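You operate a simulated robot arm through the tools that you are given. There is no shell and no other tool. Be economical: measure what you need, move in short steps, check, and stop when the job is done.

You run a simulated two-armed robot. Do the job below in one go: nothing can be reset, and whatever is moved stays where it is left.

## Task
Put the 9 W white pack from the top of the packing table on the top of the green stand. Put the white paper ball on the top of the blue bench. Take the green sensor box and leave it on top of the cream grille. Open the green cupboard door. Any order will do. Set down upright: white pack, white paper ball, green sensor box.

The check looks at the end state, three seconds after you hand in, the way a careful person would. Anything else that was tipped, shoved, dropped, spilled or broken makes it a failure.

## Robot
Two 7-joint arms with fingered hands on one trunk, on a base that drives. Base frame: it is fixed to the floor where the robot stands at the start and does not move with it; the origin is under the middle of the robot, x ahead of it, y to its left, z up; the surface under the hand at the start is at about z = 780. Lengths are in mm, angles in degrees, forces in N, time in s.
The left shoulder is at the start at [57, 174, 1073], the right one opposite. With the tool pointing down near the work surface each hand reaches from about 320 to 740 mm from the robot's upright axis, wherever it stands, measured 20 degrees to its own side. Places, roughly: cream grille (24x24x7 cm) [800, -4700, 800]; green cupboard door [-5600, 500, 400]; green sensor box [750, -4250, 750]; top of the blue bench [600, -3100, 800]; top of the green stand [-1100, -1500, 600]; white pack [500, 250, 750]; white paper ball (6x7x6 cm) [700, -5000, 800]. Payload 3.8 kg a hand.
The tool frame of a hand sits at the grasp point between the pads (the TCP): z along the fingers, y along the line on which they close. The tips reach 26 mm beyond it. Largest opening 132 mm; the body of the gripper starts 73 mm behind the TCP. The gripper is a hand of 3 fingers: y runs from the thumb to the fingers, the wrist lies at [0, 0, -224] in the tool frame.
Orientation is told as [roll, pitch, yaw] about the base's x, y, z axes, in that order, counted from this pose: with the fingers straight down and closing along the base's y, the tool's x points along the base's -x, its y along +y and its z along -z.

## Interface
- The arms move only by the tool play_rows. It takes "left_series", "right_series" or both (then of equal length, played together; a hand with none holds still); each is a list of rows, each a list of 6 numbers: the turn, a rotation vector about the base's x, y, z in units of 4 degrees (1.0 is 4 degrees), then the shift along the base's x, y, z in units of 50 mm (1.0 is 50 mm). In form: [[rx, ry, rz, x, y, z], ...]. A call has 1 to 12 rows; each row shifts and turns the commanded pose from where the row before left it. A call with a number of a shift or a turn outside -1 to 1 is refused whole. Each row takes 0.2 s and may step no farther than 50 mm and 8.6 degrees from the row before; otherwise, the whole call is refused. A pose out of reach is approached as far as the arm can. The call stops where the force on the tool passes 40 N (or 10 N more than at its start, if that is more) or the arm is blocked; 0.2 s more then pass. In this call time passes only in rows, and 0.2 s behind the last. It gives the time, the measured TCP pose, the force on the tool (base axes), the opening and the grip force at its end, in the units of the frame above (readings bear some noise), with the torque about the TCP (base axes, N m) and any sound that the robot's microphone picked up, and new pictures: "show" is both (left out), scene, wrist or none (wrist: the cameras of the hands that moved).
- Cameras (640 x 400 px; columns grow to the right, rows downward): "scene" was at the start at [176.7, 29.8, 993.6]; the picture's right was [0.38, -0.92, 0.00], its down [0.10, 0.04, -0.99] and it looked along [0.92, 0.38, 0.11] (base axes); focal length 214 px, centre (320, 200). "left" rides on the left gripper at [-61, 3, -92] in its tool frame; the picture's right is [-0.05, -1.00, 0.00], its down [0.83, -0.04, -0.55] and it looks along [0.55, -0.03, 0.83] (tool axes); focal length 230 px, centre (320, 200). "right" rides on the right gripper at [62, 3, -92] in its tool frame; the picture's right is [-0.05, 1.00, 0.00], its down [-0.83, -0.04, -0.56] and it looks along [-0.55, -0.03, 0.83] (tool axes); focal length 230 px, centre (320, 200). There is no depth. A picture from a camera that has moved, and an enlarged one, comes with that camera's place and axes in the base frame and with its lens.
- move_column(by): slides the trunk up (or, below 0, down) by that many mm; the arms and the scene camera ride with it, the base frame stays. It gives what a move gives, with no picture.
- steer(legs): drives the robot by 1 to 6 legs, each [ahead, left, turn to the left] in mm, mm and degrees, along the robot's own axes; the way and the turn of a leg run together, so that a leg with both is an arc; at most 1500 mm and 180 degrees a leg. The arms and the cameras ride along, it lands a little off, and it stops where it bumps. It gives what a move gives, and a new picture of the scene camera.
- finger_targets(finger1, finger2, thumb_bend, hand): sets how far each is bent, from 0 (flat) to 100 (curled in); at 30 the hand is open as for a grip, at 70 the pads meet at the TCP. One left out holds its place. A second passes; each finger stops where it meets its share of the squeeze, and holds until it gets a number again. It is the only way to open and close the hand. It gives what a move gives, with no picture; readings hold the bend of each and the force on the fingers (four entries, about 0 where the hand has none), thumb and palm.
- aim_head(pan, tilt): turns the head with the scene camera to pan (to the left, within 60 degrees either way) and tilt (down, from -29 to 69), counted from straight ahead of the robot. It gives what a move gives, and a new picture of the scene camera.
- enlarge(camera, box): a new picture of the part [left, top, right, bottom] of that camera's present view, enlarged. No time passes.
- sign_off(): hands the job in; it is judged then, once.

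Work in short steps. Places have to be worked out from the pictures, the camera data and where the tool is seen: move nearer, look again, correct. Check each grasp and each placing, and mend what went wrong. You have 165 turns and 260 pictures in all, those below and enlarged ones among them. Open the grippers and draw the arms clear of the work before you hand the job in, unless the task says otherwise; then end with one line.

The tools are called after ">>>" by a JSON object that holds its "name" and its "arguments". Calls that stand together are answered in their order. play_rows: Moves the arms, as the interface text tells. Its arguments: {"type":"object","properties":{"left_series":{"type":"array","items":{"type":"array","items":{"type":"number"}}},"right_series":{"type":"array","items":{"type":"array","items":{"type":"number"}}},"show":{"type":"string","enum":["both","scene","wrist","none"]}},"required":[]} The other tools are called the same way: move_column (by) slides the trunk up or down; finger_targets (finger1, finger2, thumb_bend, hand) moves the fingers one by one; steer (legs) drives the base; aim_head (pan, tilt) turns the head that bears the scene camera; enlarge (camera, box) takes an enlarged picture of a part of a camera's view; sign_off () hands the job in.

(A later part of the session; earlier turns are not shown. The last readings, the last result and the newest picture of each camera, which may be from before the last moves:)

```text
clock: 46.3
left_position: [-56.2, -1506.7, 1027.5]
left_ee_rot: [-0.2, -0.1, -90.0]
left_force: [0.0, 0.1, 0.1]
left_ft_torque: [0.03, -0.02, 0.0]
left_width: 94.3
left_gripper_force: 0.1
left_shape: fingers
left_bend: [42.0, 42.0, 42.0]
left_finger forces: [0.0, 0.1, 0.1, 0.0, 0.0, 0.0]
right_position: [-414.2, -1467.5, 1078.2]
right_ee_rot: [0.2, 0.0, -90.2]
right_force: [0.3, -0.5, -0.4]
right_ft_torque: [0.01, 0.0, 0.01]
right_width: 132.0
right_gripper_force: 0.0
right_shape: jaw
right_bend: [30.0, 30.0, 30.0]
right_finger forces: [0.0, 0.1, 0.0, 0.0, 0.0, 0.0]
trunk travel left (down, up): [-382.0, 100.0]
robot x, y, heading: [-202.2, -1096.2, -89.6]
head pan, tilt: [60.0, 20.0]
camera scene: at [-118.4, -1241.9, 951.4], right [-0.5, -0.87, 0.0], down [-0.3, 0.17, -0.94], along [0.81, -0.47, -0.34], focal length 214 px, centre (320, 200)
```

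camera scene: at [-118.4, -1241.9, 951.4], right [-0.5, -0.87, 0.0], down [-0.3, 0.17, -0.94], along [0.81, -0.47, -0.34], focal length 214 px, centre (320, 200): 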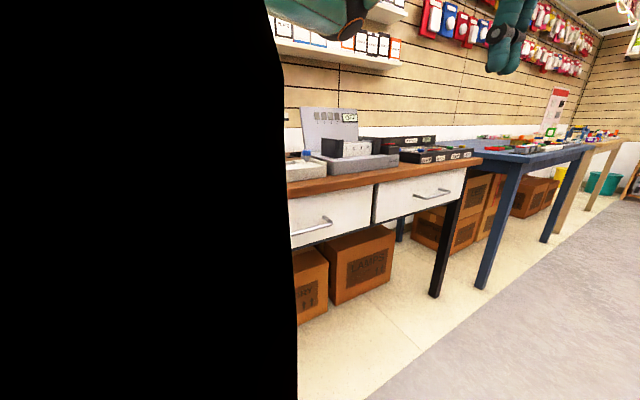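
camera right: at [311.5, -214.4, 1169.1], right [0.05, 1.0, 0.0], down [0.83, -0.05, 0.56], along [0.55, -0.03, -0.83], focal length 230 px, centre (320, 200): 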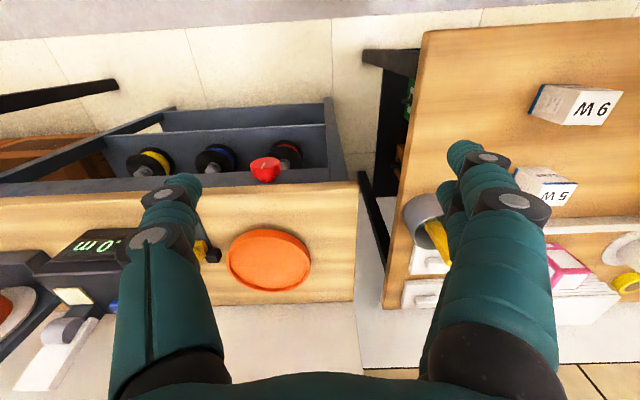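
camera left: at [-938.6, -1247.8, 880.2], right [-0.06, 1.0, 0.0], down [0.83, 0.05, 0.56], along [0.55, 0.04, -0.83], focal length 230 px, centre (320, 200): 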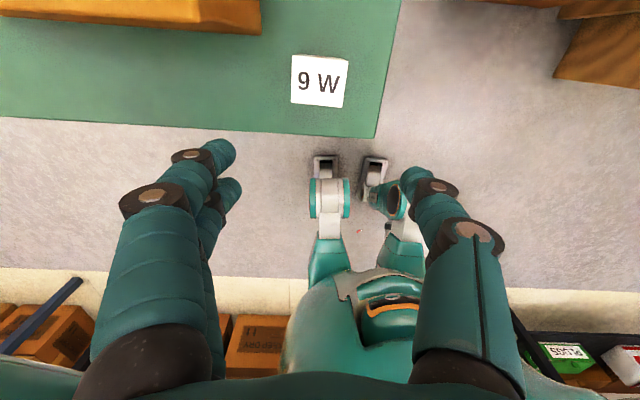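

Leg was slightly too long; I drive in two looks, first to y≈−2400 where the blue bench can be viewed.

>>> {"name": "steer", "arguments": {"legs": [[1150, 30, 0]]}}

>>> {"name": "steer", "arguments": {"legs": [[1000, 0, 0]]}}

```text
clock: 52.2
left_position: [-30.5, -2658.2, 1027.1]
left_ee_rot: [-0.1, 0.1, -90.2]
left_force: [-0.4, -0.2, 1.3]
left_ft_torque: [-0.02, -0.01, -0.01]
left_width: 94.1
left_gripper_force: 0.0
left_shape: fingers
left_bend: [42.0, 42.0, 42.0]
left_finger forces: [0.1, 0.1, 0.1, 0.0, 0.1, 0.0]
right_position: [-388.8, -2618.3, 1078.8]
right_ee_rot: [0.0, 0.0, -90.3]
right_force: [0.4, 0.3, 0.2]
right_ft_torque: [-0.01, -0.01, 0.02]
right_width: 131.8
right_gripper_force: 0.0
right_shape: jaw
right_bend: [30.0, 30.0, 30.0]
right_finger forces: [0.0, 0.1, 0.0, 0.0, 0.0, 0.0]
trunk travel left (down, up): [-382.0, 100.0]
robot x, y, heading: [-171.9, -2245.1, -90.0]
head pan, tilt: [60.0, 20.0]
camera scene: at [-91.9, -2392.2, 951.3], right [-0.5, -0.86, 0.0], down [-0.3, 0.17, -0.94], along [0.81, -0.47, -0.34], focal length 214 px, centre (320, 200)
```

scene: 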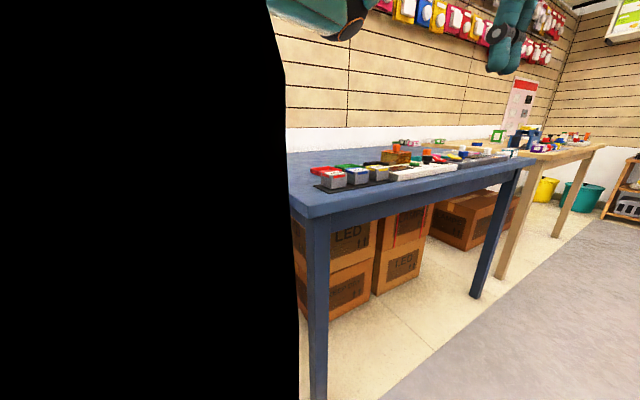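

```text
clock: 57.4
left_position: [-36.7, -3651.1, 1028.1]
left_ee_rot: [-0.2, -0.1, -90.2]
left_force: [-0.5, -0.4, 0.4]
left_ft_torque: [-0.02, 0.06, -0.02]
left_width: 94.1
left_gripper_force: 0.1
left_shape: fingers
left_bend: [42.0, 42.0, 42.0]
left_finger forces: [0.1, 0.0, 0.0, 0.0, 0.0, 0.0]
right_position: [-394.1, -3611.3, 1078.6]
right_ee_rot: [-0.1, -0.1, -90.5]
right_force: [-0.4, 0.5, -0.1]
right_ft_torque: [-0.01, 0.0, -0.01]
right_width: 131.7
right_gripper_force: 0.0
right_shape: jaw
right_bend: [30.0, 30.0, 30.0]
right_finger forces: [0.0, 0.1, 0.1, 0.0, 0.1, 0.0]
trunk travel left (down, up): [-382.0, 100.0]
robot x, y, heading: [-176.2, -3238.6, -90.0]
head pan, tilt: [60.0, 20.0]
camera scene: at [-97.4, -3386.0, 951.3], right [-0.51, -0.86, 0.0], down [-0.3, 0.17, -0.94], along [0.81, -0.47, -0.34], focal length 214 px, centre (320, 200)
```

scene: 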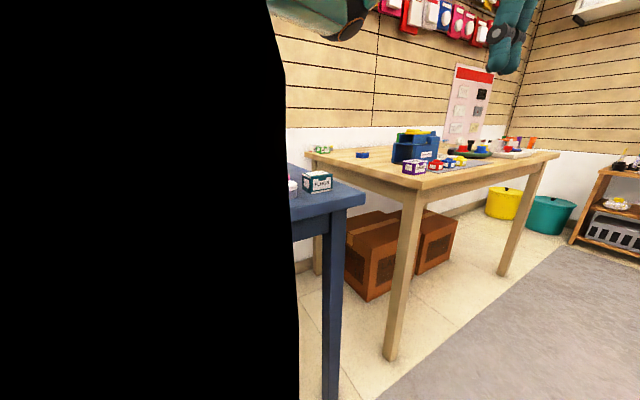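

The wooden table with the sensor box and grille lies ahead. I drive to y≈−4300 and turn to face it.

>>> {"name": "steer", "arguments": {"legs": [[1060, 0, 0], [0, 0, 90]]}}

>>> {"name": "aim_head", "arguments": {"pan": 0, "tilt": 25}}

```text
clock: 66.6
left_position: [225.9, -4165.0, 1026.4]
left_ee_rot: [0.0, -0.1, -0.8]
left_force: [-0.1, -0.3, 0.7]
left_ft_torque: [-0.01, 0.0, 0.0]
left_width: 94.1
left_gripper_force: 0.0
left_shape: fingers
left_bend: [42.0, 42.0, 42.0]
left_finger forces: [0.0, 0.1, 0.0, 0.1, 0.0, 0.0]
right_position: [184.2, -4522.9, 1079.2]
right_ee_rot: [0.0, -0.1, -1.0]
right_force: [0.9, 0.5, 0.0]
right_ft_torque: [0.0, -0.04, 0.01]
right_width: 131.9
right_gripper_force: 0.0
right_shape: jaw
right_bend: [30.0, 30.0, 30.0]
right_finger forces: [0.1, 0.1, 0.0, 0.0, 0.0, 0.1]
trunk travel left (down, up): [-382.0, 100.0]
robot x, y, heading: [-183.1, -4303.8, -1.1]
head pan, tilt: [60.0, 20.0]
camera scene: at [-41.4, -4227.3, 951.3], right [0.86, -0.51, 0.0], down [-0.18, -0.29, -0.94], along [0.48, 0.81, -0.34], focal length 214 px, centre (320, 200)
```

scene: 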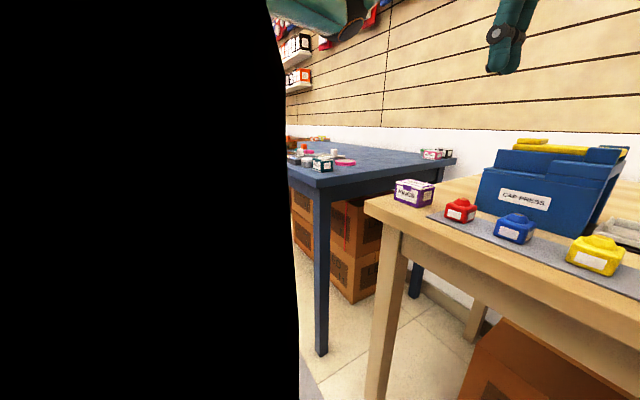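

```text
clock: 67.9
left_position: [226.8, -4164.6, 1027.5]
left_ee_rot: [-0.2, 0.0, -0.6]
left_force: [-0.2, 0.0, 0.5]
left_ft_torque: [0.01, 0.02, -0.01]
left_width: 94.2
left_gripper_force: 0.0
left_shape: fingers
left_bend: [42.0, 42.0, 42.0]
left_finger forces: [0.0, 0.0, 0.0, 0.1, 0.0, 0.0]
right_position: [183.6, -4522.0, 1078.8]
right_ee_rot: [0.0, 0.0, -0.8]
right_force: [0.4, -0.2, 0.1]
right_ft_torque: [0.03, -0.02, 0.01]
right_width: 131.7
right_gripper_force: 0.1
right_shape: jaw
right_bend: [30.0, 30.0, 30.0]
right_finger forces: [0.0, 0.0, 0.0, 0.1, 0.1, 0.0]
trunk travel left (down, up): [-382.0, 100.0]
robot x, y, heading: [-189.9, -4298.4, -1.0]
head pan, tilt: [0.0, 25.0]
camera scene: at [3.0, -4308.5, 943.3], right [-0.01, -1.0, 0.0], down [-0.42, 0.01, -0.91], along [0.91, -0.01, -0.42], focal length 214 px, centre (320, 200)
```

scene: 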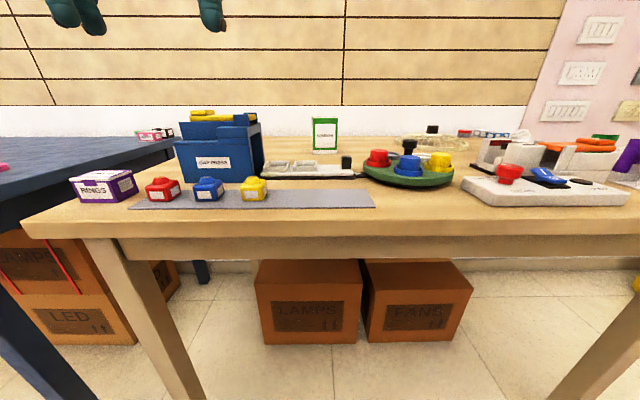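

Busy table. I enlarge both halves to identify the green sensor box, the grille and the paper ball.

>>> {"name": "enlarge", "arguments": {"camera": "scene", "box": [240, 100, 460, 230]}}

>>> {"name": "enlarge", "arguments": {"camera": "scene", "box": [420, 100, 640, 230]}}

```text
2.91 times, centred on (350, 165) of scene
camera zoom: at [3.0, -4308.5, 943.3], right [-0.01, -1.0, 0.0], down [-0.42, 0.01, -0.91], along [0.91, -0.01, -0.42], focal length 624 px, centre (233, 302)
```

zoom: 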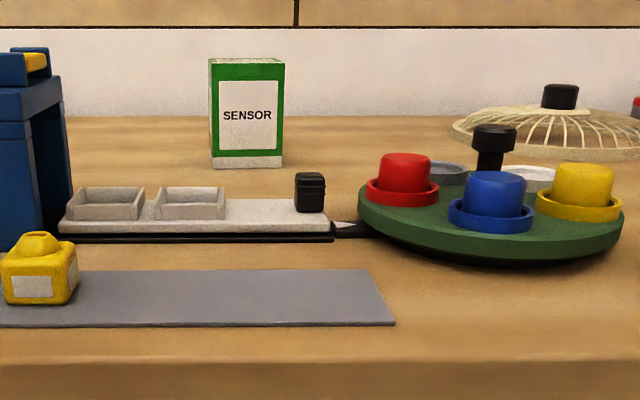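

```text
2.91 times, centred on (530, 165) of scene
camera zoom: at [3.0, -4308.5, 943.3], right [-0.01, -1.0, 0.0], down [-0.42, 0.01, -0.91], along [0.91, -0.01, -0.42], focal length 624 px, centre (-291, 302)
```

zoom: 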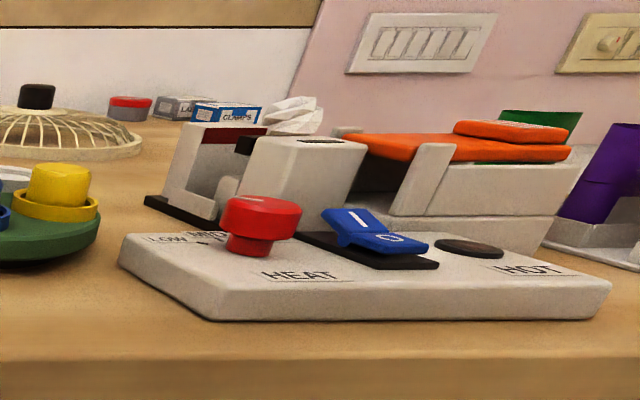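

The sensor box (~90 wide, ~115 tall) stands at about (760, −4333); the grille is a wire dome with a black hub at about (800, −4700). I drive nearer to view from above.

>>> {"name": "steer", "arguments": {"legs": [[190, -220, 1]]}}

>>> {"name": "play_rows", "arguments": {"left_series": [[0, 0, 0, 0.9, 0, 0.3], [0, 0, 0, 0.9, 0, 0.3]], "right_series": [[0, 0, 0, 0.9, 0, 0], [0, 0, 0, 0.9, 0, 0]], "show": "both"}}

```text
clock: 70.5
left_position: [412.1, -4376.7, 1026.2]
left_ee_rot: [-0.1, 0.0, 0.5]
left_force: [-0.7, 0.7, 0.1]
left_ft_torque: [0.01, 0.0, -0.03]
left_width: 94.1
left_gripper_force: 0.0
left_shape: fingers
left_bend: [42.0, 42.0, 42.0]
left_finger forces: [0.0, 0.0, 0.0, 0.1, 0.0, 0.0]
right_position: [377.1, -4736.6, 1077.6]
right_ee_rot: [0.1, 0.0, 0.2]
right_force: [-0.3, 0.2, -0.1]
right_ft_torque: [0.02, 0.0, -0.03]
right_width: 131.8
right_gripper_force: 0.1
right_shape: jaw
right_bend: [30.0, 30.0, 30.0]
right_finger forces: [0.0, 0.1, 0.0, 0.0, 0.0, 0.0]
trunk travel left (down, up): [-382.0, 100.0]
robot x, y, heading: [2.6, -4522.4, 0.3]
head pan, tilt: [0.0, 25.0]
camera scene: at [191.7, -4525.1, 943.2], right [0.01, -1.0, 0.0], down [-0.42, 0.0, -0.91], along [0.91, 0.01, -0.42], focal length 214 px, centre (320, 200)
```

scene: 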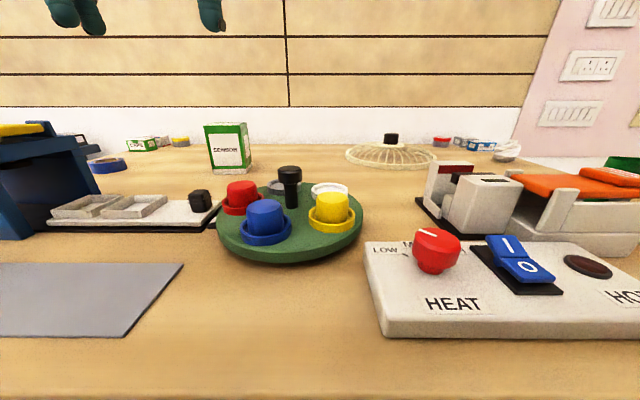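

```text
clock: 71.1
left_position: [505.6, -4375.8, 1058.0]
left_ee_rot: [-0.1, 0.1, 0.5]
left_force: [-0.6, 0.6, 0.2]
left_ft_torque: [0.02, -0.03, 0.0]
left_width: 94.3
left_gripper_force: 0.1
left_shape: fingers
left_bend: [42.0, 42.0, 42.0]
left_finger forces: [0.0, 0.1, 0.0, 0.1, 0.0, 0.0]
right_position: [467.1, -4736.7, 1078.1]
right_ee_rot: [0.0, 0.0, 0.3]
right_force: [-0.7, -0.9, 0.5]
right_ft_torque: [0.0, -0.03, -0.02]
right_width: 131.8
right_gripper_force: 0.0
right_shape: jaw
right_bend: [30.0, 30.0, 30.0]
right_finger forces: [0.1, 0.0, 0.1, 0.1, 0.1, 0.1]
trunk travel left (down, up): [-382.0, 100.0]
robot x, y, heading: [4.5, -4520.6, 0.5]
head pan, tilt: [0.0, 25.0]
camera scene: at [192.3, -4525.1, 943.1], right [0.01, -1.0, 0.0], down [-0.42, 0.0, -0.91], along [0.91, 0.01, -0.42], focal length 214 px, centre (320, 200)
camera right: at [407.0, -4733.4, 1168.8], right [0.05, 1.0, 0.0], down [0.83, -0.04, 0.55], along [0.55, -0.03, -0.83], focal length 230 px, centre (320, 200)
camera left: at [567.4, -4371.3, 1149.8], right [0.06, -1.0, 0.0], down [-0.83, -0.05, 0.56], along [-0.55, -0.03, -0.83], focal length 230 px, centre (320, 200)
```

scene: 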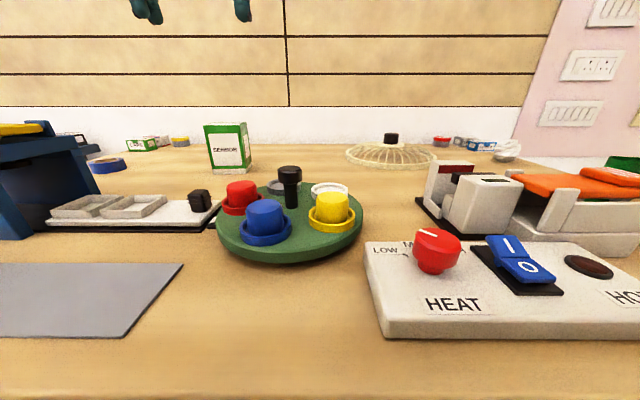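
right: 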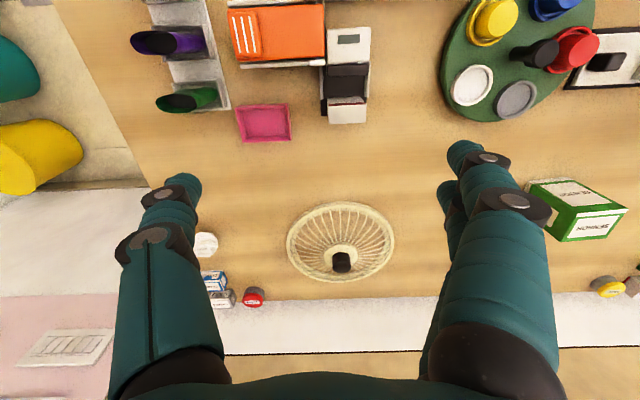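
left: 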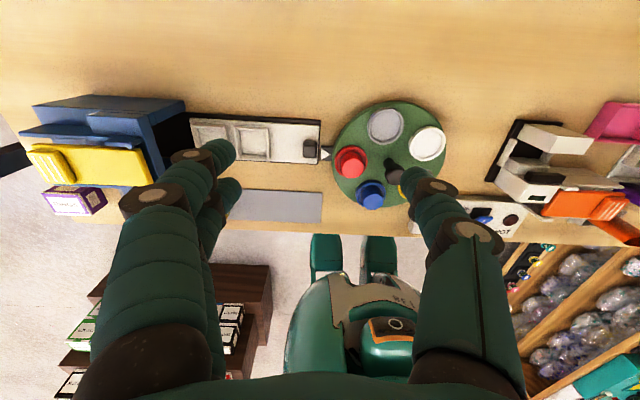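

In the right wrist view I see grille, paper ball and sensor box. I enlarge each for detail.

>>> {"name": "enlarge", "arguments": {"camera": "right", "box": [500, 150, 640, 260]}}

>>> {"name": "enlarge", "arguments": {"camera": "right", "box": [270, 190, 410, 300]}}

>>> {"name": "enlarge", "arguments": {"camera": "right", "box": [160, 200, 300, 310]}}

>>> {"name": "enlarge", "arguments": {"camera": "scene", "box": [180, 100, 460, 260]}}

```text
3.64 times, centred on (570, 205) of right
camera zoom: at [407.0, -4733.4, 1168.8], right [0.05, 1.0, 0.0], down [0.83, -0.04, 0.55], along [0.55, -0.03, -0.83], focal length 837 px, centre (-589, 182)
```

zoom: 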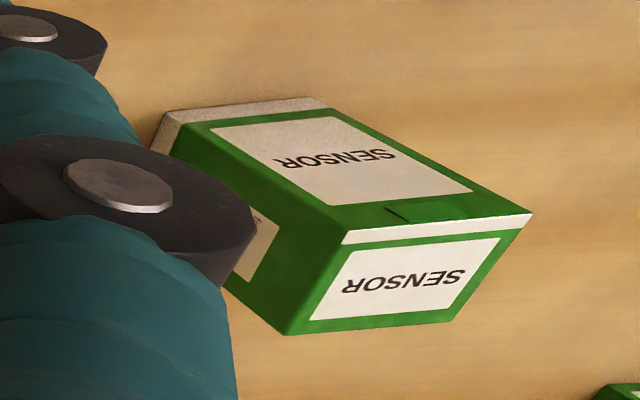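

```text
3.64 times, centred on (340, 245) of right
camera zoom: at [407.0, -4733.4, 1168.8], right [0.05, 1.0, 0.0], down [0.83, -0.04, 0.55], along [0.55, -0.03, -0.83], focal length 837 px, centre (247, 36)
```

zoom: 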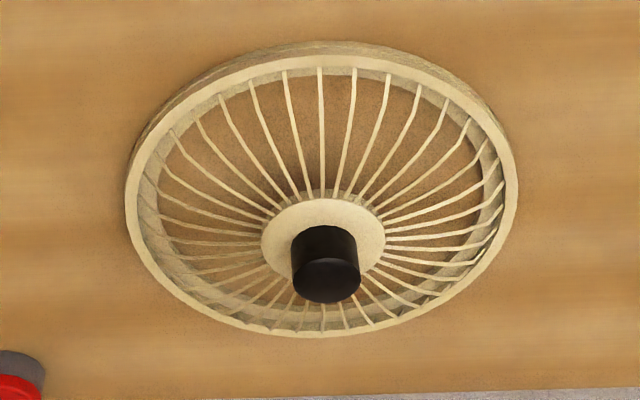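

```text
3.64 times, centred on (230, 255) of right
camera zoom: at [407.0, -4733.4, 1168.8], right [0.05, 1.0, 0.0], down [0.83, -0.04, 0.55], along [0.55, -0.03, -0.83], focal length 837 px, centre (647, 0)
```

zoom: 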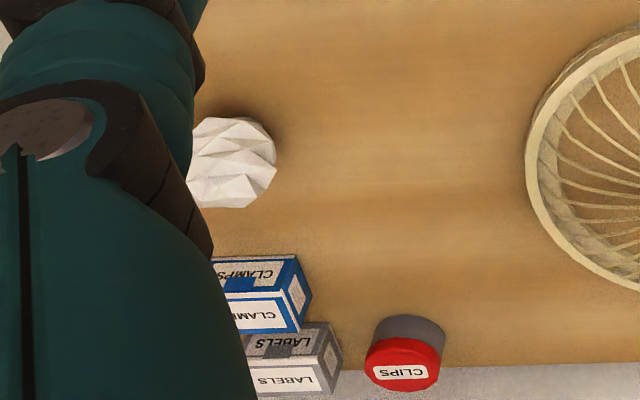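

```text
2.29 times, centred on (320, 180) of scene
camera zoom: at [192.3, -4525.1, 943.1], right [0.01, -1.0, 0.0], down [-0.42, 0.0, -0.91], along [0.91, 0.01, -0.42], focal length 490 px, centre (320, 246)
```

zoom: 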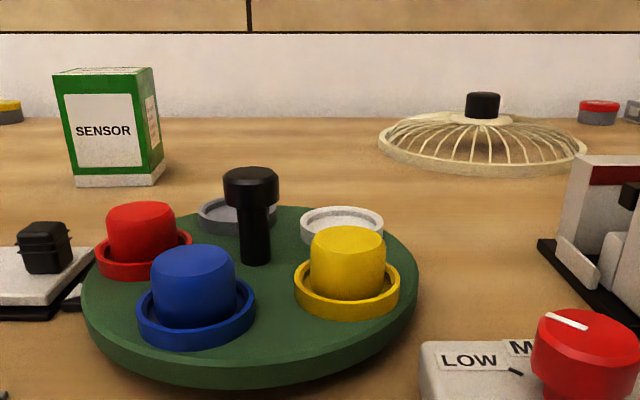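

With triangulation the table is at z≈800; the sensor box is ~72(y)×56(x)×100, centre (655, −4330). The grille hub is ~37 mm wide at (755, −4705), top z≈868. I open the left hand, tilt it 20° forward for reach, and move over the box.

>>> {"name": "finger_targets", "arguments": {"hand": "left", "finger1": 30, "finger2": 30, "thumb_bend": 30}}

>>> {"name": "play_rows", "arguments": {"left_series": [[0, -1, 0, 0.6, 0.184, -0.232], [0, -1, 0, 0.6, 0.184, -0.232], [0, -1, 0, 0.6, 0.184, -0.232], [0, -1, 0, 0.6, 0.184, -0.232], [0, -1, 0, 0.6, 0.184, -0.232]], "show": "both"}}

```text
clock: 72.1
left_position: [503.0, -4376.9, 1058.0]
left_ee_rot: [0.0, 0.0, 0.5]
left_force: [-0.5, 0.4, 1.3]
left_ft_torque: [-0.03, 0.04, -0.02]
left_width: 133.6
left_gripper_force: 0.1
left_shape: fingers
left_bend: [30.0, 30.0, 30.0]
left_finger forces: [0.0, 0.0, 0.0, 0.0, 0.0, 0.1]
right_position: [467.9, -4734.8, 1077.4]
right_ee_rot: [0.0, -0.1, 0.2]
right_force: [-0.6, 0.1, -0.1]
right_ft_torque: [-0.01, 0.01, 0.02]
right_width: 131.9
right_gripper_force: 0.0
right_shape: jaw
right_bend: [30.0, 30.0, 30.0]
right_finger forces: [0.0, 0.1, 0.0, 0.0, 0.0, 0.0]
trunk travel left (down, up): [-382.0, 100.0]
robot x, y, heading: [2.9, -4523.0, 0.4]
head pan, tilt: [0.0, 25.0]
```

```text
clock: 73.3
left_position: [652.9, -4330.6, 997.7]
left_ee_rot: [-0.4, -20.1, 0.5]
left_force: [0.3, 0.1, 0.0]
left_ft_torque: [-0.02, 0.0, 0.03]
left_width: 133.9
left_gripper_force: 0.1
left_shape: fingers
left_bend: [30.0, 30.0, 30.0]
left_finger forces: [0.0, 0.0, 0.0, 0.0, 0.0, 0.1]
right_position: [466.1, -4734.2, 1077.8]
right_ee_rot: [0.0, 0.0, 0.2]
right_force: [-0.9, 0.6, -0.4]
right_ft_torque: [0.01, -0.01, -0.01]
right_width: 132.0
right_gripper_force: 0.1
right_shape: jaw
right_bend: [30.0, 30.0, 30.0]
right_finger forces: [0.1, 0.0, 0.0, 0.0, 0.0, 0.1]
trunk travel left (down, up): [-382.0, 100.0]
robot x, y, heading: [1.5, -4522.5, 0.6]
head pan, tilt: [0.0, 25.0]
camera scene: at [191.8, -4524.8, 943.2], right [0.01, -1.0, 0.0], down [-0.42, 0.0, -0.91], along [0.91, 0.01, -0.42], focal length 214 px, centre (320, 200)
camera left: at [680.3, -4325.2, 1105.8], right [0.06, -1.0, 0.02], down [-0.97, -0.05, 0.24], along [-0.23, -0.03, -0.97], focal length 230 px, centre (320, 200)
```

scene: 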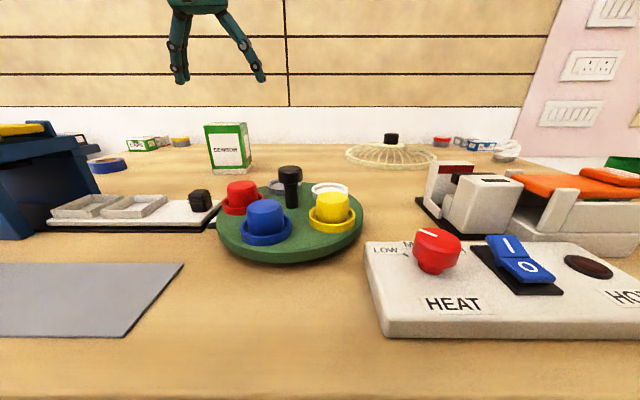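
left: 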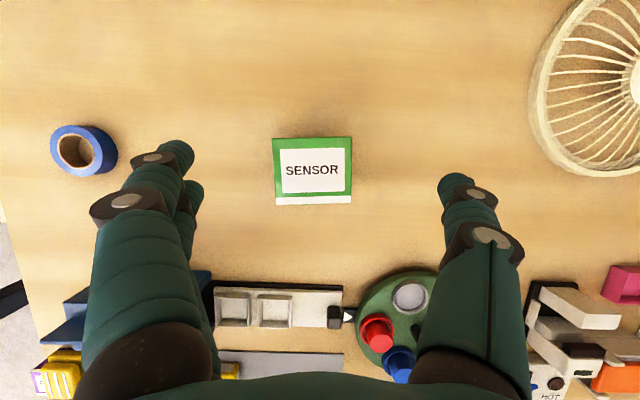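

Box top centre is at (658, −4324). I shift 5 mm and descend to z≈853.

>>> {"name": "play_rows", "arguments": {"left_series": [[0, 0, 0, 0.05, 0.11, -0.9], [0, 0, 0, 0, 0, -0.95], [0, 0, 0, 0, 0, -0.7], [0, 0, 0, 0, 0, -0.35]], "show": "both"}}

```text
clock: 74.3
left_position: [655.6, -4326.0, 855.0]
left_ee_rot: [-0.3, -20.1, 0.6]
left_force: [-0.4, -0.3, 2.2]
left_ft_torque: [-0.02, 0.03, -0.04]
left_width: 134.1
left_gripper_force: 1.0
left_shape: fingers
left_bend: [30.0, 30.0, 30.0]
left_finger forces: [0.0, 0.0, 0.0, 0.0, 1.8, 0.0]
right_position: [466.0, -4735.2, 1078.6]
right_ee_rot: [0.1, 0.0, 0.1]
right_force: [-0.5, -0.4, -0.2]
right_ft_torque: [0.0, -0.01, 0.02]
right_width: 131.8
right_gripper_force: 0.1
right_shape: jaw
right_bend: [30.0, 30.0, 30.0]
right_finger forces: [0.0, 0.1, 0.1, 0.1, 0.0, 0.0]
trunk travel left (down, up): [-382.0, 100.0]
robot x, y, heading: [4.7, -4520.8, 0.1]
head pan, tilt: [0.0, 25.0]
camera scene: at [191.4, -4525.1, 943.4], right [0.01, -1.0, 0.0], down [-0.42, 0.0, -0.91], along [0.91, 0.01, -0.42], focal length 214 px, centre (320, 200)
camera left: at [682.0, -4320.3, 963.0], right [0.06, -1.0, 0.02], down [-0.97, -0.05, 0.23], along [-0.23, -0.03, -0.97], focal length 230 px, centre (320, 200)
```

scene: 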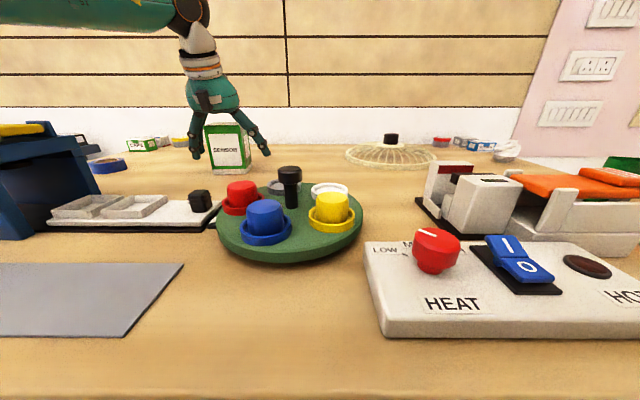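
left: 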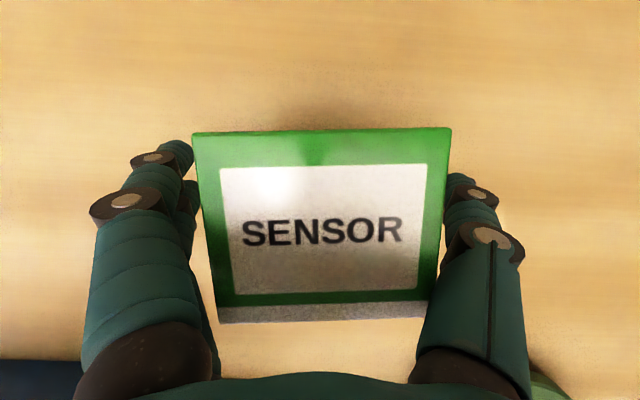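

The thumb just brushes the box's upper edge; I raise 10 mm, shift 3 mm away, and close.

>>> {"name": "play_rows", "arguments": {"left_series": [[0, 0, 0, 0, -0.06, 0.24]], "show": "none"}}

>>> {"name": "finger_targets", "arguments": {"hand": "left", "finger1": 70, "finger2": 70, "thumb_bend": 70}}

>>> {"name": "enlarge", "arguments": {"camera": "left", "box": [0, 0, 640, 400]}}

```text
clock: 74.7
left_position: [655.4, -4328.3, 864.4]
left_ee_rot: [-0.4, -19.9, 0.6]
left_force: [0.0, 0.2, 0.5]
left_ft_torque: [0.0, 0.01, 0.0]
left_width: 134.2
left_gripper_force: 0.0
left_shape: fingers
left_bend: [30.0, 30.0, 30.0]
left_finger forces: [0.1, 0.0, 0.0, 0.1, 0.0, 0.1]
right_position: [465.5, -4735.3, 1078.6]
right_ee_rot: [0.1, 0.1, 0.2]
right_force: [-0.6, -0.3, -0.1]
right_ft_torque: [0.03, 0.0, 0.04]
right_width: 131.9
right_gripper_force: 0.1
right_shape: jaw
right_bend: [30.0, 30.0, 30.0]
right_finger forces: [0.0, 0.0, 0.0, 0.1, 0.0, 0.0]
trunk travel left (down, up): [-382.0, 100.0]
robot x, y, heading: [3.6, -4525.4, 0.4]
head pan, tilt: [0.0, 25.0]
```

```text
clock: 75.7
left_position: [654.9, -4329.6, 866.9]
left_ee_rot: [-0.4, -19.9, 0.5]
left_force: [-0.2, 0.4, 1.1]
left_ft_torque: [0.02, 0.0, 0.04]
left_width: 67.6
left_gripper_force: 22.2
left_shape: fingers
left_bend: [50.0, 51.0, 57.0]
left_finger forces: [11.2, 11.2, 0.0, 0.1, 22.3, 0.0]
right_position: [466.0, -4735.3, 1078.2]
right_ee_rot: [-0.1, 0.0, 0.2]
right_force: [0.5, 0.2, -1.2]
right_ft_torque: [0.02, 0.0, 0.0]
right_width: 131.8
right_gripper_force: 0.1
right_shape: jaw
right_bend: [30.0, 30.0, 30.0]
right_finger forces: [0.0, 0.1, 0.0, 0.0, 0.0, 0.0]
trunk travel left (down, up): [-382.0, 100.0]
robot x, y, heading: [1.8, -4521.2, 0.5]
head pan, tilt: [0.0, 25.0]
```

```text
1.00 times, centred on (320, 200) of left (not enlarged: the box is as wide or as high as the picture)
camera zoom: at [682.4, -4323.0, 973.8], right [0.06, -1.0, 0.02], down [-0.97, -0.05, 0.24], along [-0.24, -0.03, -0.97], focal length 230 px, centre (320, 200)
```

zoom: 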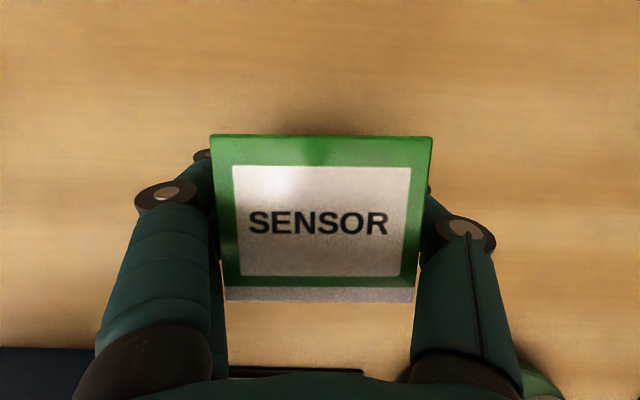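

Firm grip (67.6 mm). I lift 130 mm straight up and draw the right hand back.

>>> {"name": "play_rows", "arguments": {"left_series": [[0, 0, 0, 0, 0, 0.4], [0, 0, 0, 0, 0, 0.8], [0, 0, 0, 0, 0, 0.8], [0, 0, 0, 0, 0, 0.6]], "right_series": [[0, 0, 0, -0.5, 0, 0.2], [0, 0, 0, -0.5, 0, 0.2], [0, 0, 0, -0.5, 0, 0.2], [0, 0, 0, -0.5, 0, 0.2]], "show": "both"}}

```text
clock: 76.7
left_position: [654.5, -4327.4, 995.3]
left_ee_rot: [-0.3, -20.0, 0.5]
left_force: [-1.3, 0.4, -2.0]
left_ft_torque: [0.0, 0.0, -0.01]
left_width: 67.7
left_gripper_force: 22.2
left_shape: fingers
left_bend: [50.0, 51.0, 57.0]
left_finger forces: [11.0, 11.2, 0.1, 0.0, 22.3, 0.0]
right_position: [366.0, -4735.1, 1118.1]
right_ee_rot: [0.1, -0.1, 0.2]
right_force: [0.1, -0.1, -0.3]
right_ft_torque: [-0.03, -0.02, -0.01]
right_width: 131.6
right_gripper_force: 0.1
right_shape: jaw
right_bend: [30.0, 30.0, 30.0]
right_finger forces: [0.0, 0.0, 0.0, 0.1, 0.1, 0.0]
trunk travel left (down, up): [-382.0, 100.0]
robot x, y, heading: [2.6, -4522.3, 0.5]
head pan, tilt: [0.0, 25.0]
camera scene: at [191.1, -4525.0, 943.4], right [0.01, -1.0, 0.0], down [-0.42, 0.0, -0.91], along [0.91, 0.01, -0.42], focal length 214 px, centre (320, 200)
camera right: at [305.3, -4733.2, 1209.7], right [0.05, 1.0, 0.0], down [0.83, -0.04, 0.56], along [0.56, -0.03, -0.83], focal length 230 px, centre (320, 200)
camera left: at [682.0, -4322.9, 1104.5], right [0.06, -1.0, 0.02], down [-0.97, -0.05, 0.24], along [-0.24, -0.03, -0.97], focal length 230 px, centre (320, 200)
```

scene: 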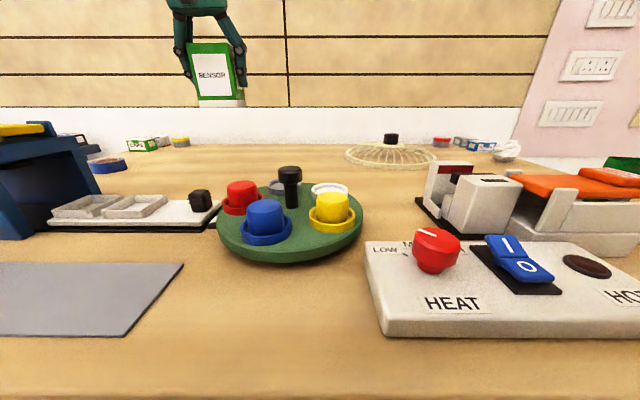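
right: 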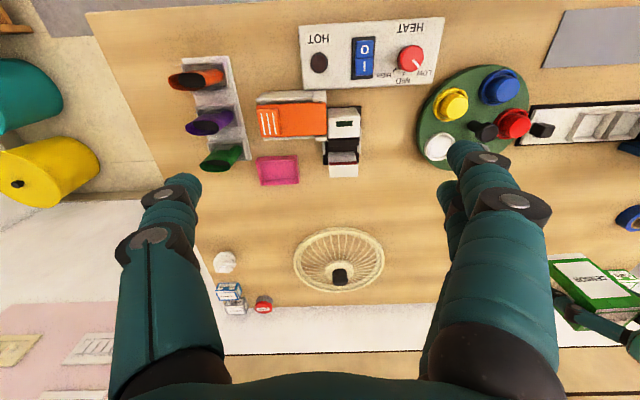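
left: 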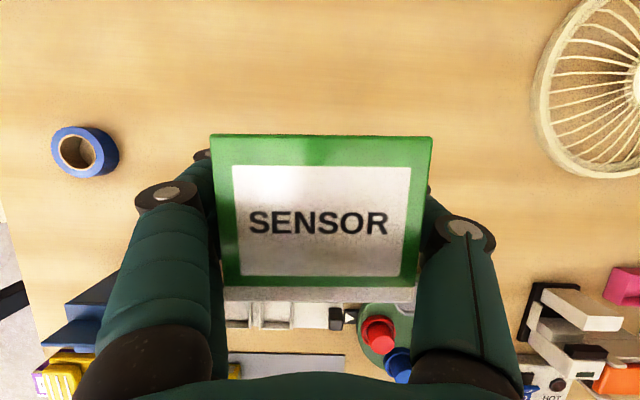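

Held securely. I slide the robot right by 375 mm so the hub comes under the left hand's range.

>>> {"name": "steer", "arguments": {"legs": [[0, -370, 0]]}}

>>> {"name": "aim_head", "arguments": {"pan": 15, "tilt": 20}}

>>> {"name": "enlarge", "arguments": {"camera": "right", "box": [0, 0, 640, 400]}}

```text
clock: 80.5
left_position: [658.5, -4695.7, 996.2]
left_ee_rot: [-0.2, -20.0, 0.7]
left_force: [1.2, 0.6, -1.4]
left_ft_torque: [-0.02, 0.0, 0.04]
left_width: 67.3
left_gripper_force: 22.3
left_shape: fingers
left_bend: [50.0, 51.0, 57.0]
left_finger forces: [11.1, 11.2, 0.0, 0.1, 22.3, 0.1]
right_position: [371.5, -5102.7, 1118.7]
right_ee_rot: [0.2, -0.1, 0.5]
right_force: [0.8, 0.2, -0.2]
right_ft_torque: [0.01, 0.03, -0.03]
right_width: 131.8
right_gripper_force: 0.0
right_shape: jaw
right_bend: [30.0, 30.0, 30.0]
right_finger forces: [0.1, 0.1, 0.0, 0.1, 0.0, 0.0]
trunk travel left (down, up): [-382.0, 100.0]
robot x, y, heading: [8.8, -4893.2, 0.5]
head pan, tilt: [0.0, 25.0]
camera scene: at [194.6, -4894.2, 943.2], right [0.01, -1.0, 0.0], down [-0.42, 0.0, -0.91], along [0.91, 0.01, -0.42], focal length 214 px, centre (320, 200)
```

scene: 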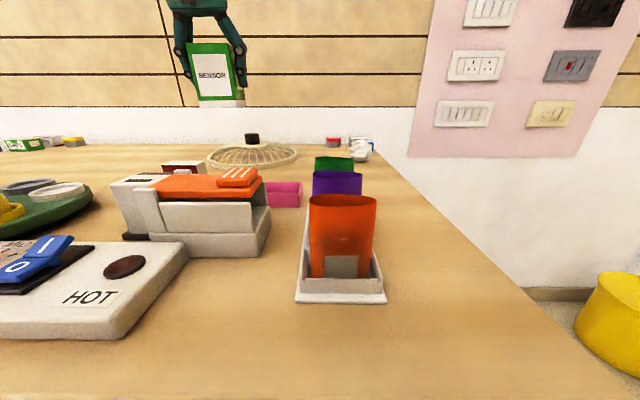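

```text
clock: 81.2
left_position: [657.9, -4694.8, 995.3]
left_ee_rot: [-0.3, -20.0, 0.7]
left_force: [0.1, -0.1, -0.7]
left_ft_torque: [-0.01, 0.02, 0.01]
left_width: 67.5
left_gripper_force: 22.3
left_shape: fingers
left_bend: [50.0, 51.0, 57.0]
left_finger forces: [11.0, 11.2, 0.0, 0.0, 22.4, 0.1]
right_position: [371.6, -5103.8, 1117.1]
right_ee_rot: [0.1, 0.1, 0.4]
right_force: [-0.8, 0.2, 0.2]
right_ft_torque: [0.01, 0.02, -0.01]
right_width: 131.9
right_gripper_force: 0.1
right_shape: jaw
right_bend: [30.0, 30.0, 30.0]
right_finger forces: [0.1, 0.0, 0.1, 0.0, 0.0, 0.0]
trunk travel left (down, up): [-382.0, 100.0]
robot x, y, heading: [6.8, -4892.1, 0.4]
head pan, tilt: [15.0, 20.0]
camera scene: at [192.2, -4870.1, 951.3], right [0.27, -0.96, 0.0], down [-0.33, -0.09, -0.94], along [0.91, 0.25, -0.34], focal length 214 px, centre (320, 200)
```

scene: 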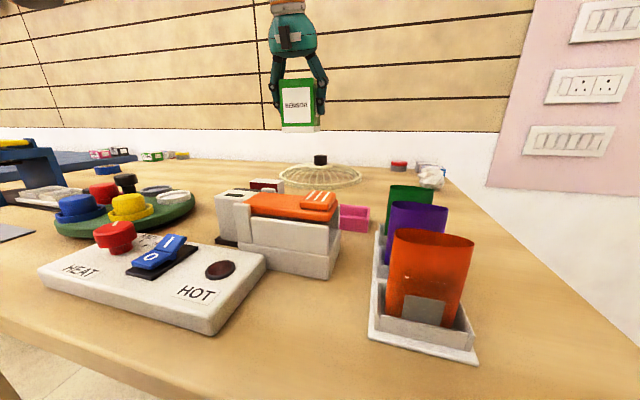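

```text
1.00 times, centred on (320, 200) of right (not enlarged: the box is as wide or as high as the picture)
camera zoom: at [310.1, -5101.8, 1209.4], right [0.04, 1.0, 0.0], down [0.83, -0.04, 0.56], along [0.56, -0.02, -0.83], focal length 230 px, centre (320, 200)
```

zoom: 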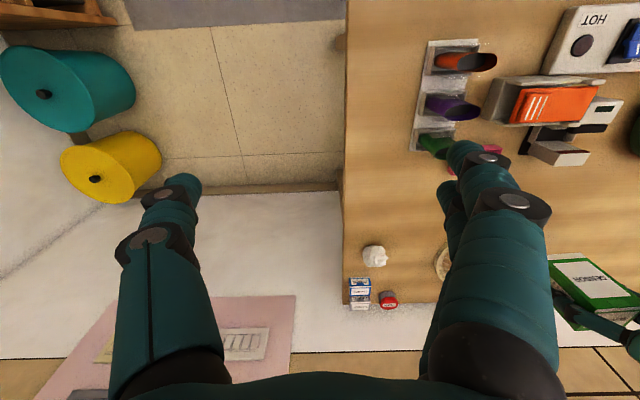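

I move the right hand left a little so its camera also sees the hub, then measure precisely.

>>> {"name": "play_rows", "arguments": {"right_series": [[0, 0, 0, 0, 0.9, 0], [0, 0, 0, 0, 0.9, 0], [0, 0, 0, 0, 0.9, 0]], "show": "none"}}

>>> {"name": "enlarge", "arguments": {"camera": "right", "box": [360, 200, 520, 320]}}

>>> {"name": "enlarge", "arguments": {"camera": "scene", "box": [240, 70, 400, 200]}}

```text
clock: 82.0
left_position: [658.0, -4694.1, 994.5]
left_ee_rot: [-0.3, -20.0, 0.8]
left_force: [0.3, 0.0, -1.1]
left_ft_torque: [-0.01, -0.02, -0.03]
left_width: 67.6
left_gripper_force: 21.9
left_shape: fingers
left_bend: [50.0, 51.0, 57.0]
left_finger forces: [11.1, 11.2, 0.0, 0.1, 22.4, 0.1]
right_position: [373.2, -4967.1, 1118.1]
right_ee_rot: [0.1, 0.1, 0.5]
right_force: [0.2, 0.2, 0.4]
right_ft_torque: [-0.01, 0.01, 0.01]
right_width: 131.7
right_gripper_force: 0.1
right_shape: jaw
right_bend: [30.0, 30.0, 30.0]
right_finger forces: [0.1, 0.0, 0.0, 0.0, 0.0, 0.1]
trunk travel left (down, up): [-382.0, 100.0]
robot x, y, heading: [6.4, -4895.2, 1.0]
head pan, tilt: [15.0, 20.0]
```

```text
3.33 times, centred on (440, 260) of right
camera zoom: at [311.5, -4964.8, 1209.8], right [0.04, 1.0, 0.0], down [0.83, -0.04, 0.56], along [0.56, -0.02, -0.83], focal length 767 px, centre (-80, 0)
```

zoom: 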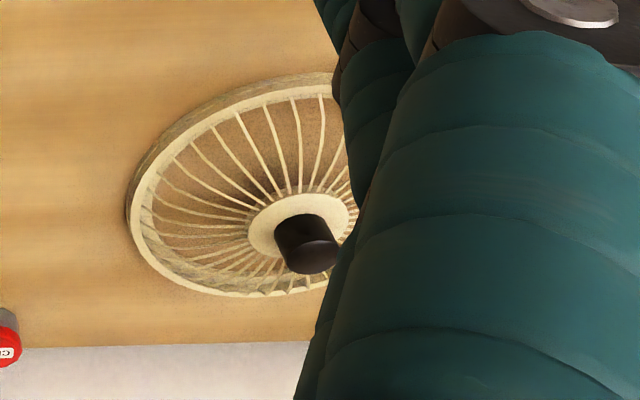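

```text
3.08 times, centred on (320, 135) of scene
camera zoom: at [192.4, -4869.0, 951.2], right [0.27, -0.96, 0.0], down [-0.33, -0.09, -0.94], along [0.91, 0.25, -0.34], focal length 660 px, centre (320, 400)
```

zoom: 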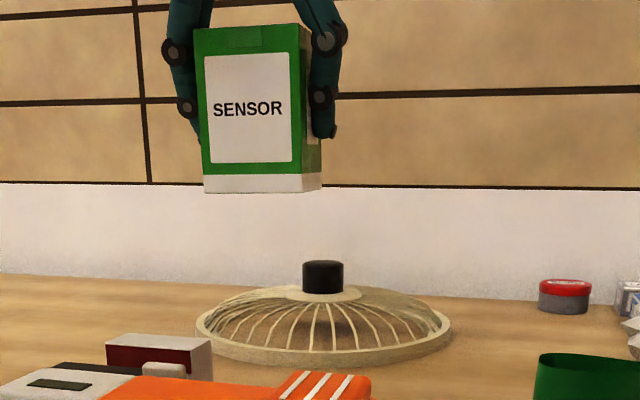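

Triangulation puts the hub top at about (762, −4712, 866). I move the box above it, about 40 mm clear.

>>> {"name": "play_rows", "arguments": {"left_series": [[0, 0, 0, 0.68, -0.14, -0.1], [0, 0, 0, 0.68, -0.14, -0.15], [0, 0, 0, 0.68, -0.14, -0.15]], "show": "none"}}

>>> {"name": "enlarge", "arguments": {"camera": "right", "box": [360, 160, 560, 320]}}

>>> {"name": "enlarge", "arguments": {"camera": "scene", "box": [240, 70, 400, 200]}}

```text
clock: 82.8
left_position: [761.0, -4715.9, 975.2]
left_ee_rot: [-0.2, -20.2, 0.6]
left_force: [-0.3, -0.3, -1.7]
left_ft_torque: [0.0, 0.02, -0.01]
left_width: 67.6
left_gripper_force: 21.9
left_shape: fingers
left_bend: [50.0, 51.0, 57.0]
left_finger forces: [11.0, 11.2, 0.1, 0.1, 22.1, 0.0]
right_position: [372.3, -4969.9, 1117.7]
right_ee_rot: [0.0, 0.0, 0.5]
right_force: [-0.5, 0.3, -0.3]
right_ft_torque: [-0.01, 0.01, -0.03]
right_width: 131.7
right_gripper_force: 0.0
right_shape: jaw
right_bend: [30.0, 30.0, 30.0]
right_finger forces: [0.0, 0.1, 0.1, 0.0, 0.1, 0.0]
trunk travel left (down, up): [-382.0, 100.0]
robot x, y, heading: [7.5, -4893.3, 0.6]
head pan, tilt: [15.0, 20.0]
```

```text
2.50 times, centred on (460, 240) of right
camera zoom: at [311.8, -4967.6, 1209.6], right [0.04, 1.0, 0.0], down [0.83, -0.04, 0.56], along [0.55, -0.02, -0.83], focal length 575 px, centre (-30, 100)
```

zoom: 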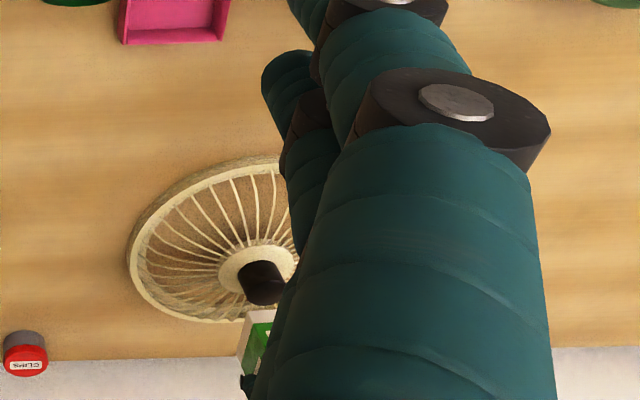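

```text
3.08 times, centred on (320, 135) of scene
camera zoom: at [192.6, -4870.8, 951.3], right [0.27, -0.96, 0.0], down [-0.33, -0.09, -0.94], along [0.91, 0.25, -0.34], focal length 660 px, centre (320, 400)
```

zoom: 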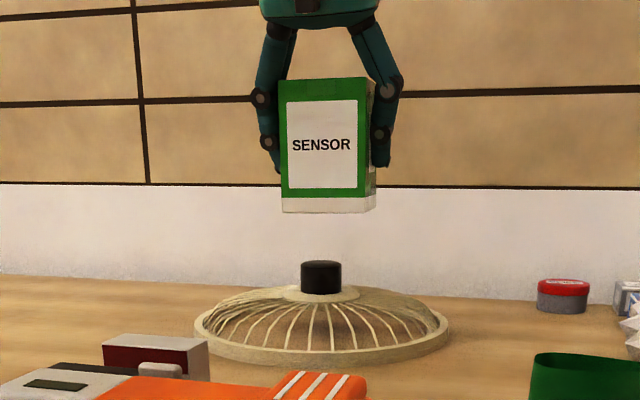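

The scene view suggests the box may sit several mm off in y relative to the hub; I move the right hand for a clearer second view.

>>> {"name": "play_rows", "arguments": {"right_series": [[0, 0, 0, -0.5, 0.6, 0.3], [0, 0, 0, -0.5, 0.4, 0.3]], "show": "wrist"}}

```text
clock: 83.5
left_position: [759.8, -4715.8, 976.3]
left_ee_rot: [-0.3, -20.1, 0.7]
left_force: [0.0, 0.4, -0.7]
left_ft_torque: [0.02, -0.03, 0.0]
left_width: 67.4
left_gripper_force: 22.0
left_shape: fingers
left_bend: [50.0, 51.0, 57.0]
left_finger forces: [11.1, 11.3, 0.0, 0.1, 22.2, 0.0]
right_position: [321.4, -4917.4, 1148.4]
right_ee_rot: [0.0, 0.0, 0.4]
right_force: [1.2, 0.4, 0.1]
right_ft_torque: [0.0, -0.04, 0.0]
right_width: 131.8
right_gripper_force: 0.0
right_shape: jaw
right_bend: [30.0, 30.0, 30.0]
right_finger forces: [0.0, 0.0, 0.1, 0.0, 0.1, 0.0]
trunk travel left (down, up): [-382.0, 100.0]
robot x, y, heading: [4.5, -4897.2, 0.8]
head pan, tilt: [15.0, 20.0]
camera right: at [260.2, -4915.8, 1240.2], right [0.04, 1.0, 0.0], down [0.83, -0.04, 0.56], along [0.56, -0.02, -0.83], focal length 230 px, centre (320, 200)
```

right: 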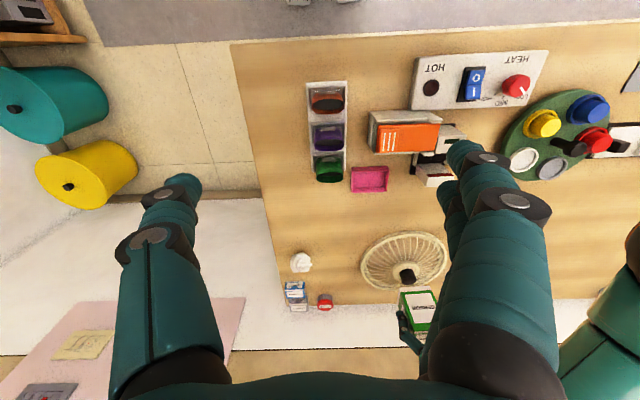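

>>> {"name": "enlarge", "arguments": {"camera": "right", "box": [340, 220, 480, 350]}}

```text
3.08 times, centred on (410, 285) of right
camera zoom: at [260.2, -4915.8, 1240.2], right [0.04, 1.0, 0.0], down [0.83, -0.04, 0.56], along [0.56, -0.02, -0.83], focal length 708 px, centre (43, -62)
```

zoom: 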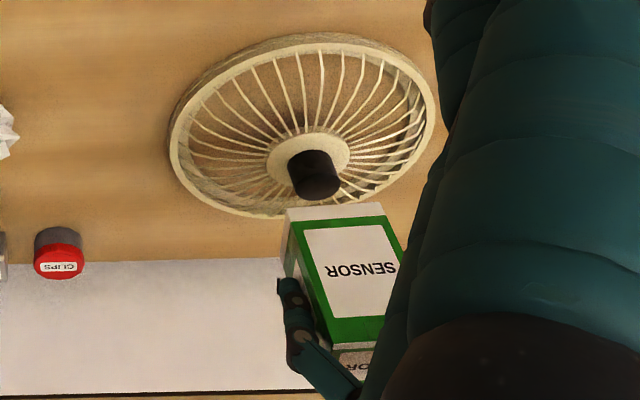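

Right view: box centre (762, −4715), hub (759, −4710); scene view agrees the box should go ~+6 in y. I correct and descend 28 mm, then look.

>>> {"name": "play_rows", "arguments": {"left_series": [[0, 0, 0, -0.04, 0.12, 0], [0, 0, 0, 0, 0, -0.3], [0, 0, 0, 0, 0, -0.26]], "show": "none"}}

>>> {"name": "enlarge", "arguments": {"camera": "scene", "box": [260, 90, 380, 190]}}

>>> {"name": "enlarge", "arguments": {"camera": "right", "box": [340, 220, 480, 350]}}

```text
clock: 84.2
left_position: [756.7, -4709.5, 947.5]
left_ee_rot: [-0.2, -20.0, 0.7]
left_force: [-0.8, 0.2, -0.7]
left_ft_torque: [-0.02, -0.04, 0.0]
left_width: 67.8
left_gripper_force: 22.5
left_shape: fingers
left_bend: [50.0, 51.0, 57.0]
left_finger forces: [11.1, 11.2, 0.1, 0.1, 22.2, 0.0]
right_position: [321.6, -4918.1, 1149.8]
right_ee_rot: [-0.1, 0.0, 0.5]
right_force: [-0.9, -0.1, 0.2]
right_ft_torque: [-0.03, -0.01, -0.02]
right_width: 132.0
right_gripper_force: 0.1
right_shape: jaw
right_bend: [30.0, 30.0, 30.0]
right_finger forces: [0.0, 0.1, 0.1, 0.1, 0.0, 0.0]
trunk travel left (down, up): [-382.0, 100.0]
robot x, y, heading: [1.7, -4891.1, 0.5]
head pan, tilt: [15.0, 20.0]
```

```text
4.00 times, centred on (320, 140) of scene
camera zoom: at [192.2, -4869.9, 951.3], right [0.27, -0.96, 0.0], down [-0.33, -0.09, -0.94], along [0.91, 0.25, -0.34], focal length 858 px, centre (320, 440)
```

zoom: 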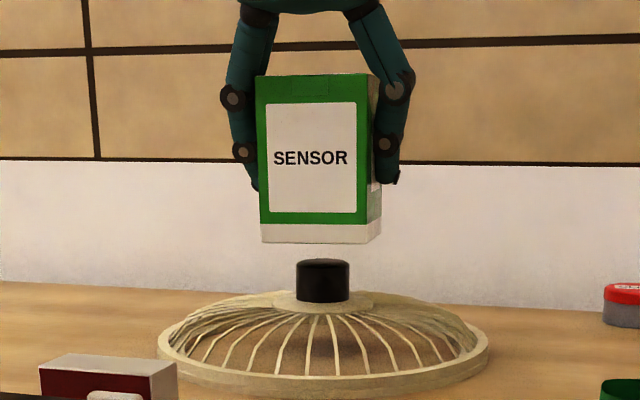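

```text
3.08 times, centred on (410, 285) of right
camera zoom: at [261.0, -4916.1, 1239.8], right [0.04, 1.0, 0.0], down [0.83, -0.04, 0.56], along [0.56, -0.02, -0.83], focal length 708 px, centre (43, -62)
```

zoom: 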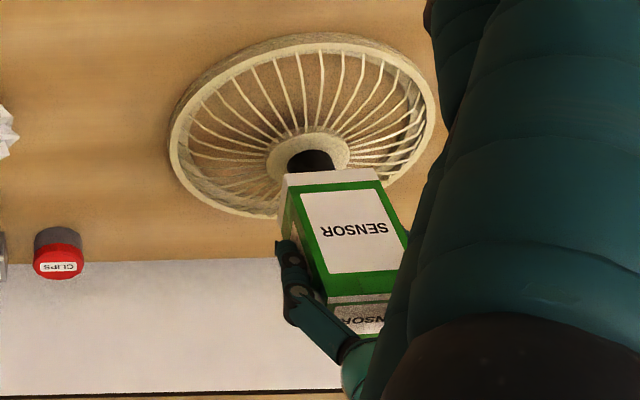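

Box is aligned with the hub in both views (within ~2 mm). I descend gently to contact.

>>> {"name": "play_rows", "arguments": {"left_series": [[0, 0, 0, 0, 0, -0.08], [0, 0, 0, 0, 0, -0.08], [0, 0, 0, 0, 0, -0.04]], "show": "none"}}

>>> {"name": "enlarge", "arguments": {"camera": "scene", "box": [260, 90, 380, 190]}}

```text
clock: 85.0
left_position: [758.5, -4710.4, 938.7]
left_ee_rot: [-0.2, -20.0, 0.7]
left_force: [-0.1, 0.1, -0.5]
left_ft_torque: [-0.01, -0.03, -0.03]
left_width: 67.5
left_gripper_force: 22.0
left_shape: fingers
left_bend: [50.0, 51.0, 57.0]
left_finger forces: [11.1, 11.1, 0.0, 0.1, 22.1, 0.0]
right_position: [322.8, -4919.0, 1148.8]
right_ee_rot: [0.2, 0.0, 0.3]
right_force: [0.9, -0.7, 0.1]
right_ft_torque: [0.01, 0.01, 0.01]
right_width: 131.8
right_gripper_force: 0.0
right_shape: jaw
right_bend: [30.0, 30.0, 30.0]
right_finger forces: [0.1, 0.0, 0.0, 0.0, 0.1, 0.0]
trunk travel left (down, up): [-382.0, 100.0]
robot x, y, heading: [4.3, -4890.4, 0.6]
head pan, tilt: [15.0, 20.0]
```

```text
4.00 times, centred on (320, 140) of scene
camera zoom: at [192.2, -4870.0, 951.3], right [0.27, -0.96, 0.0], down [-0.33, -0.09, -0.94], along [0.91, 0.25, -0.34], focal length 858 px, centre (320, 440)
```

zoom: 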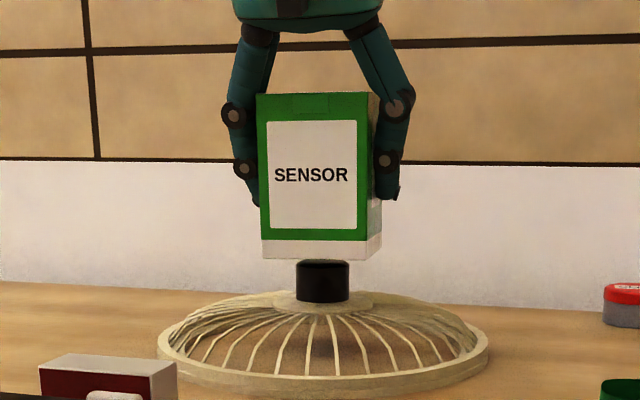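

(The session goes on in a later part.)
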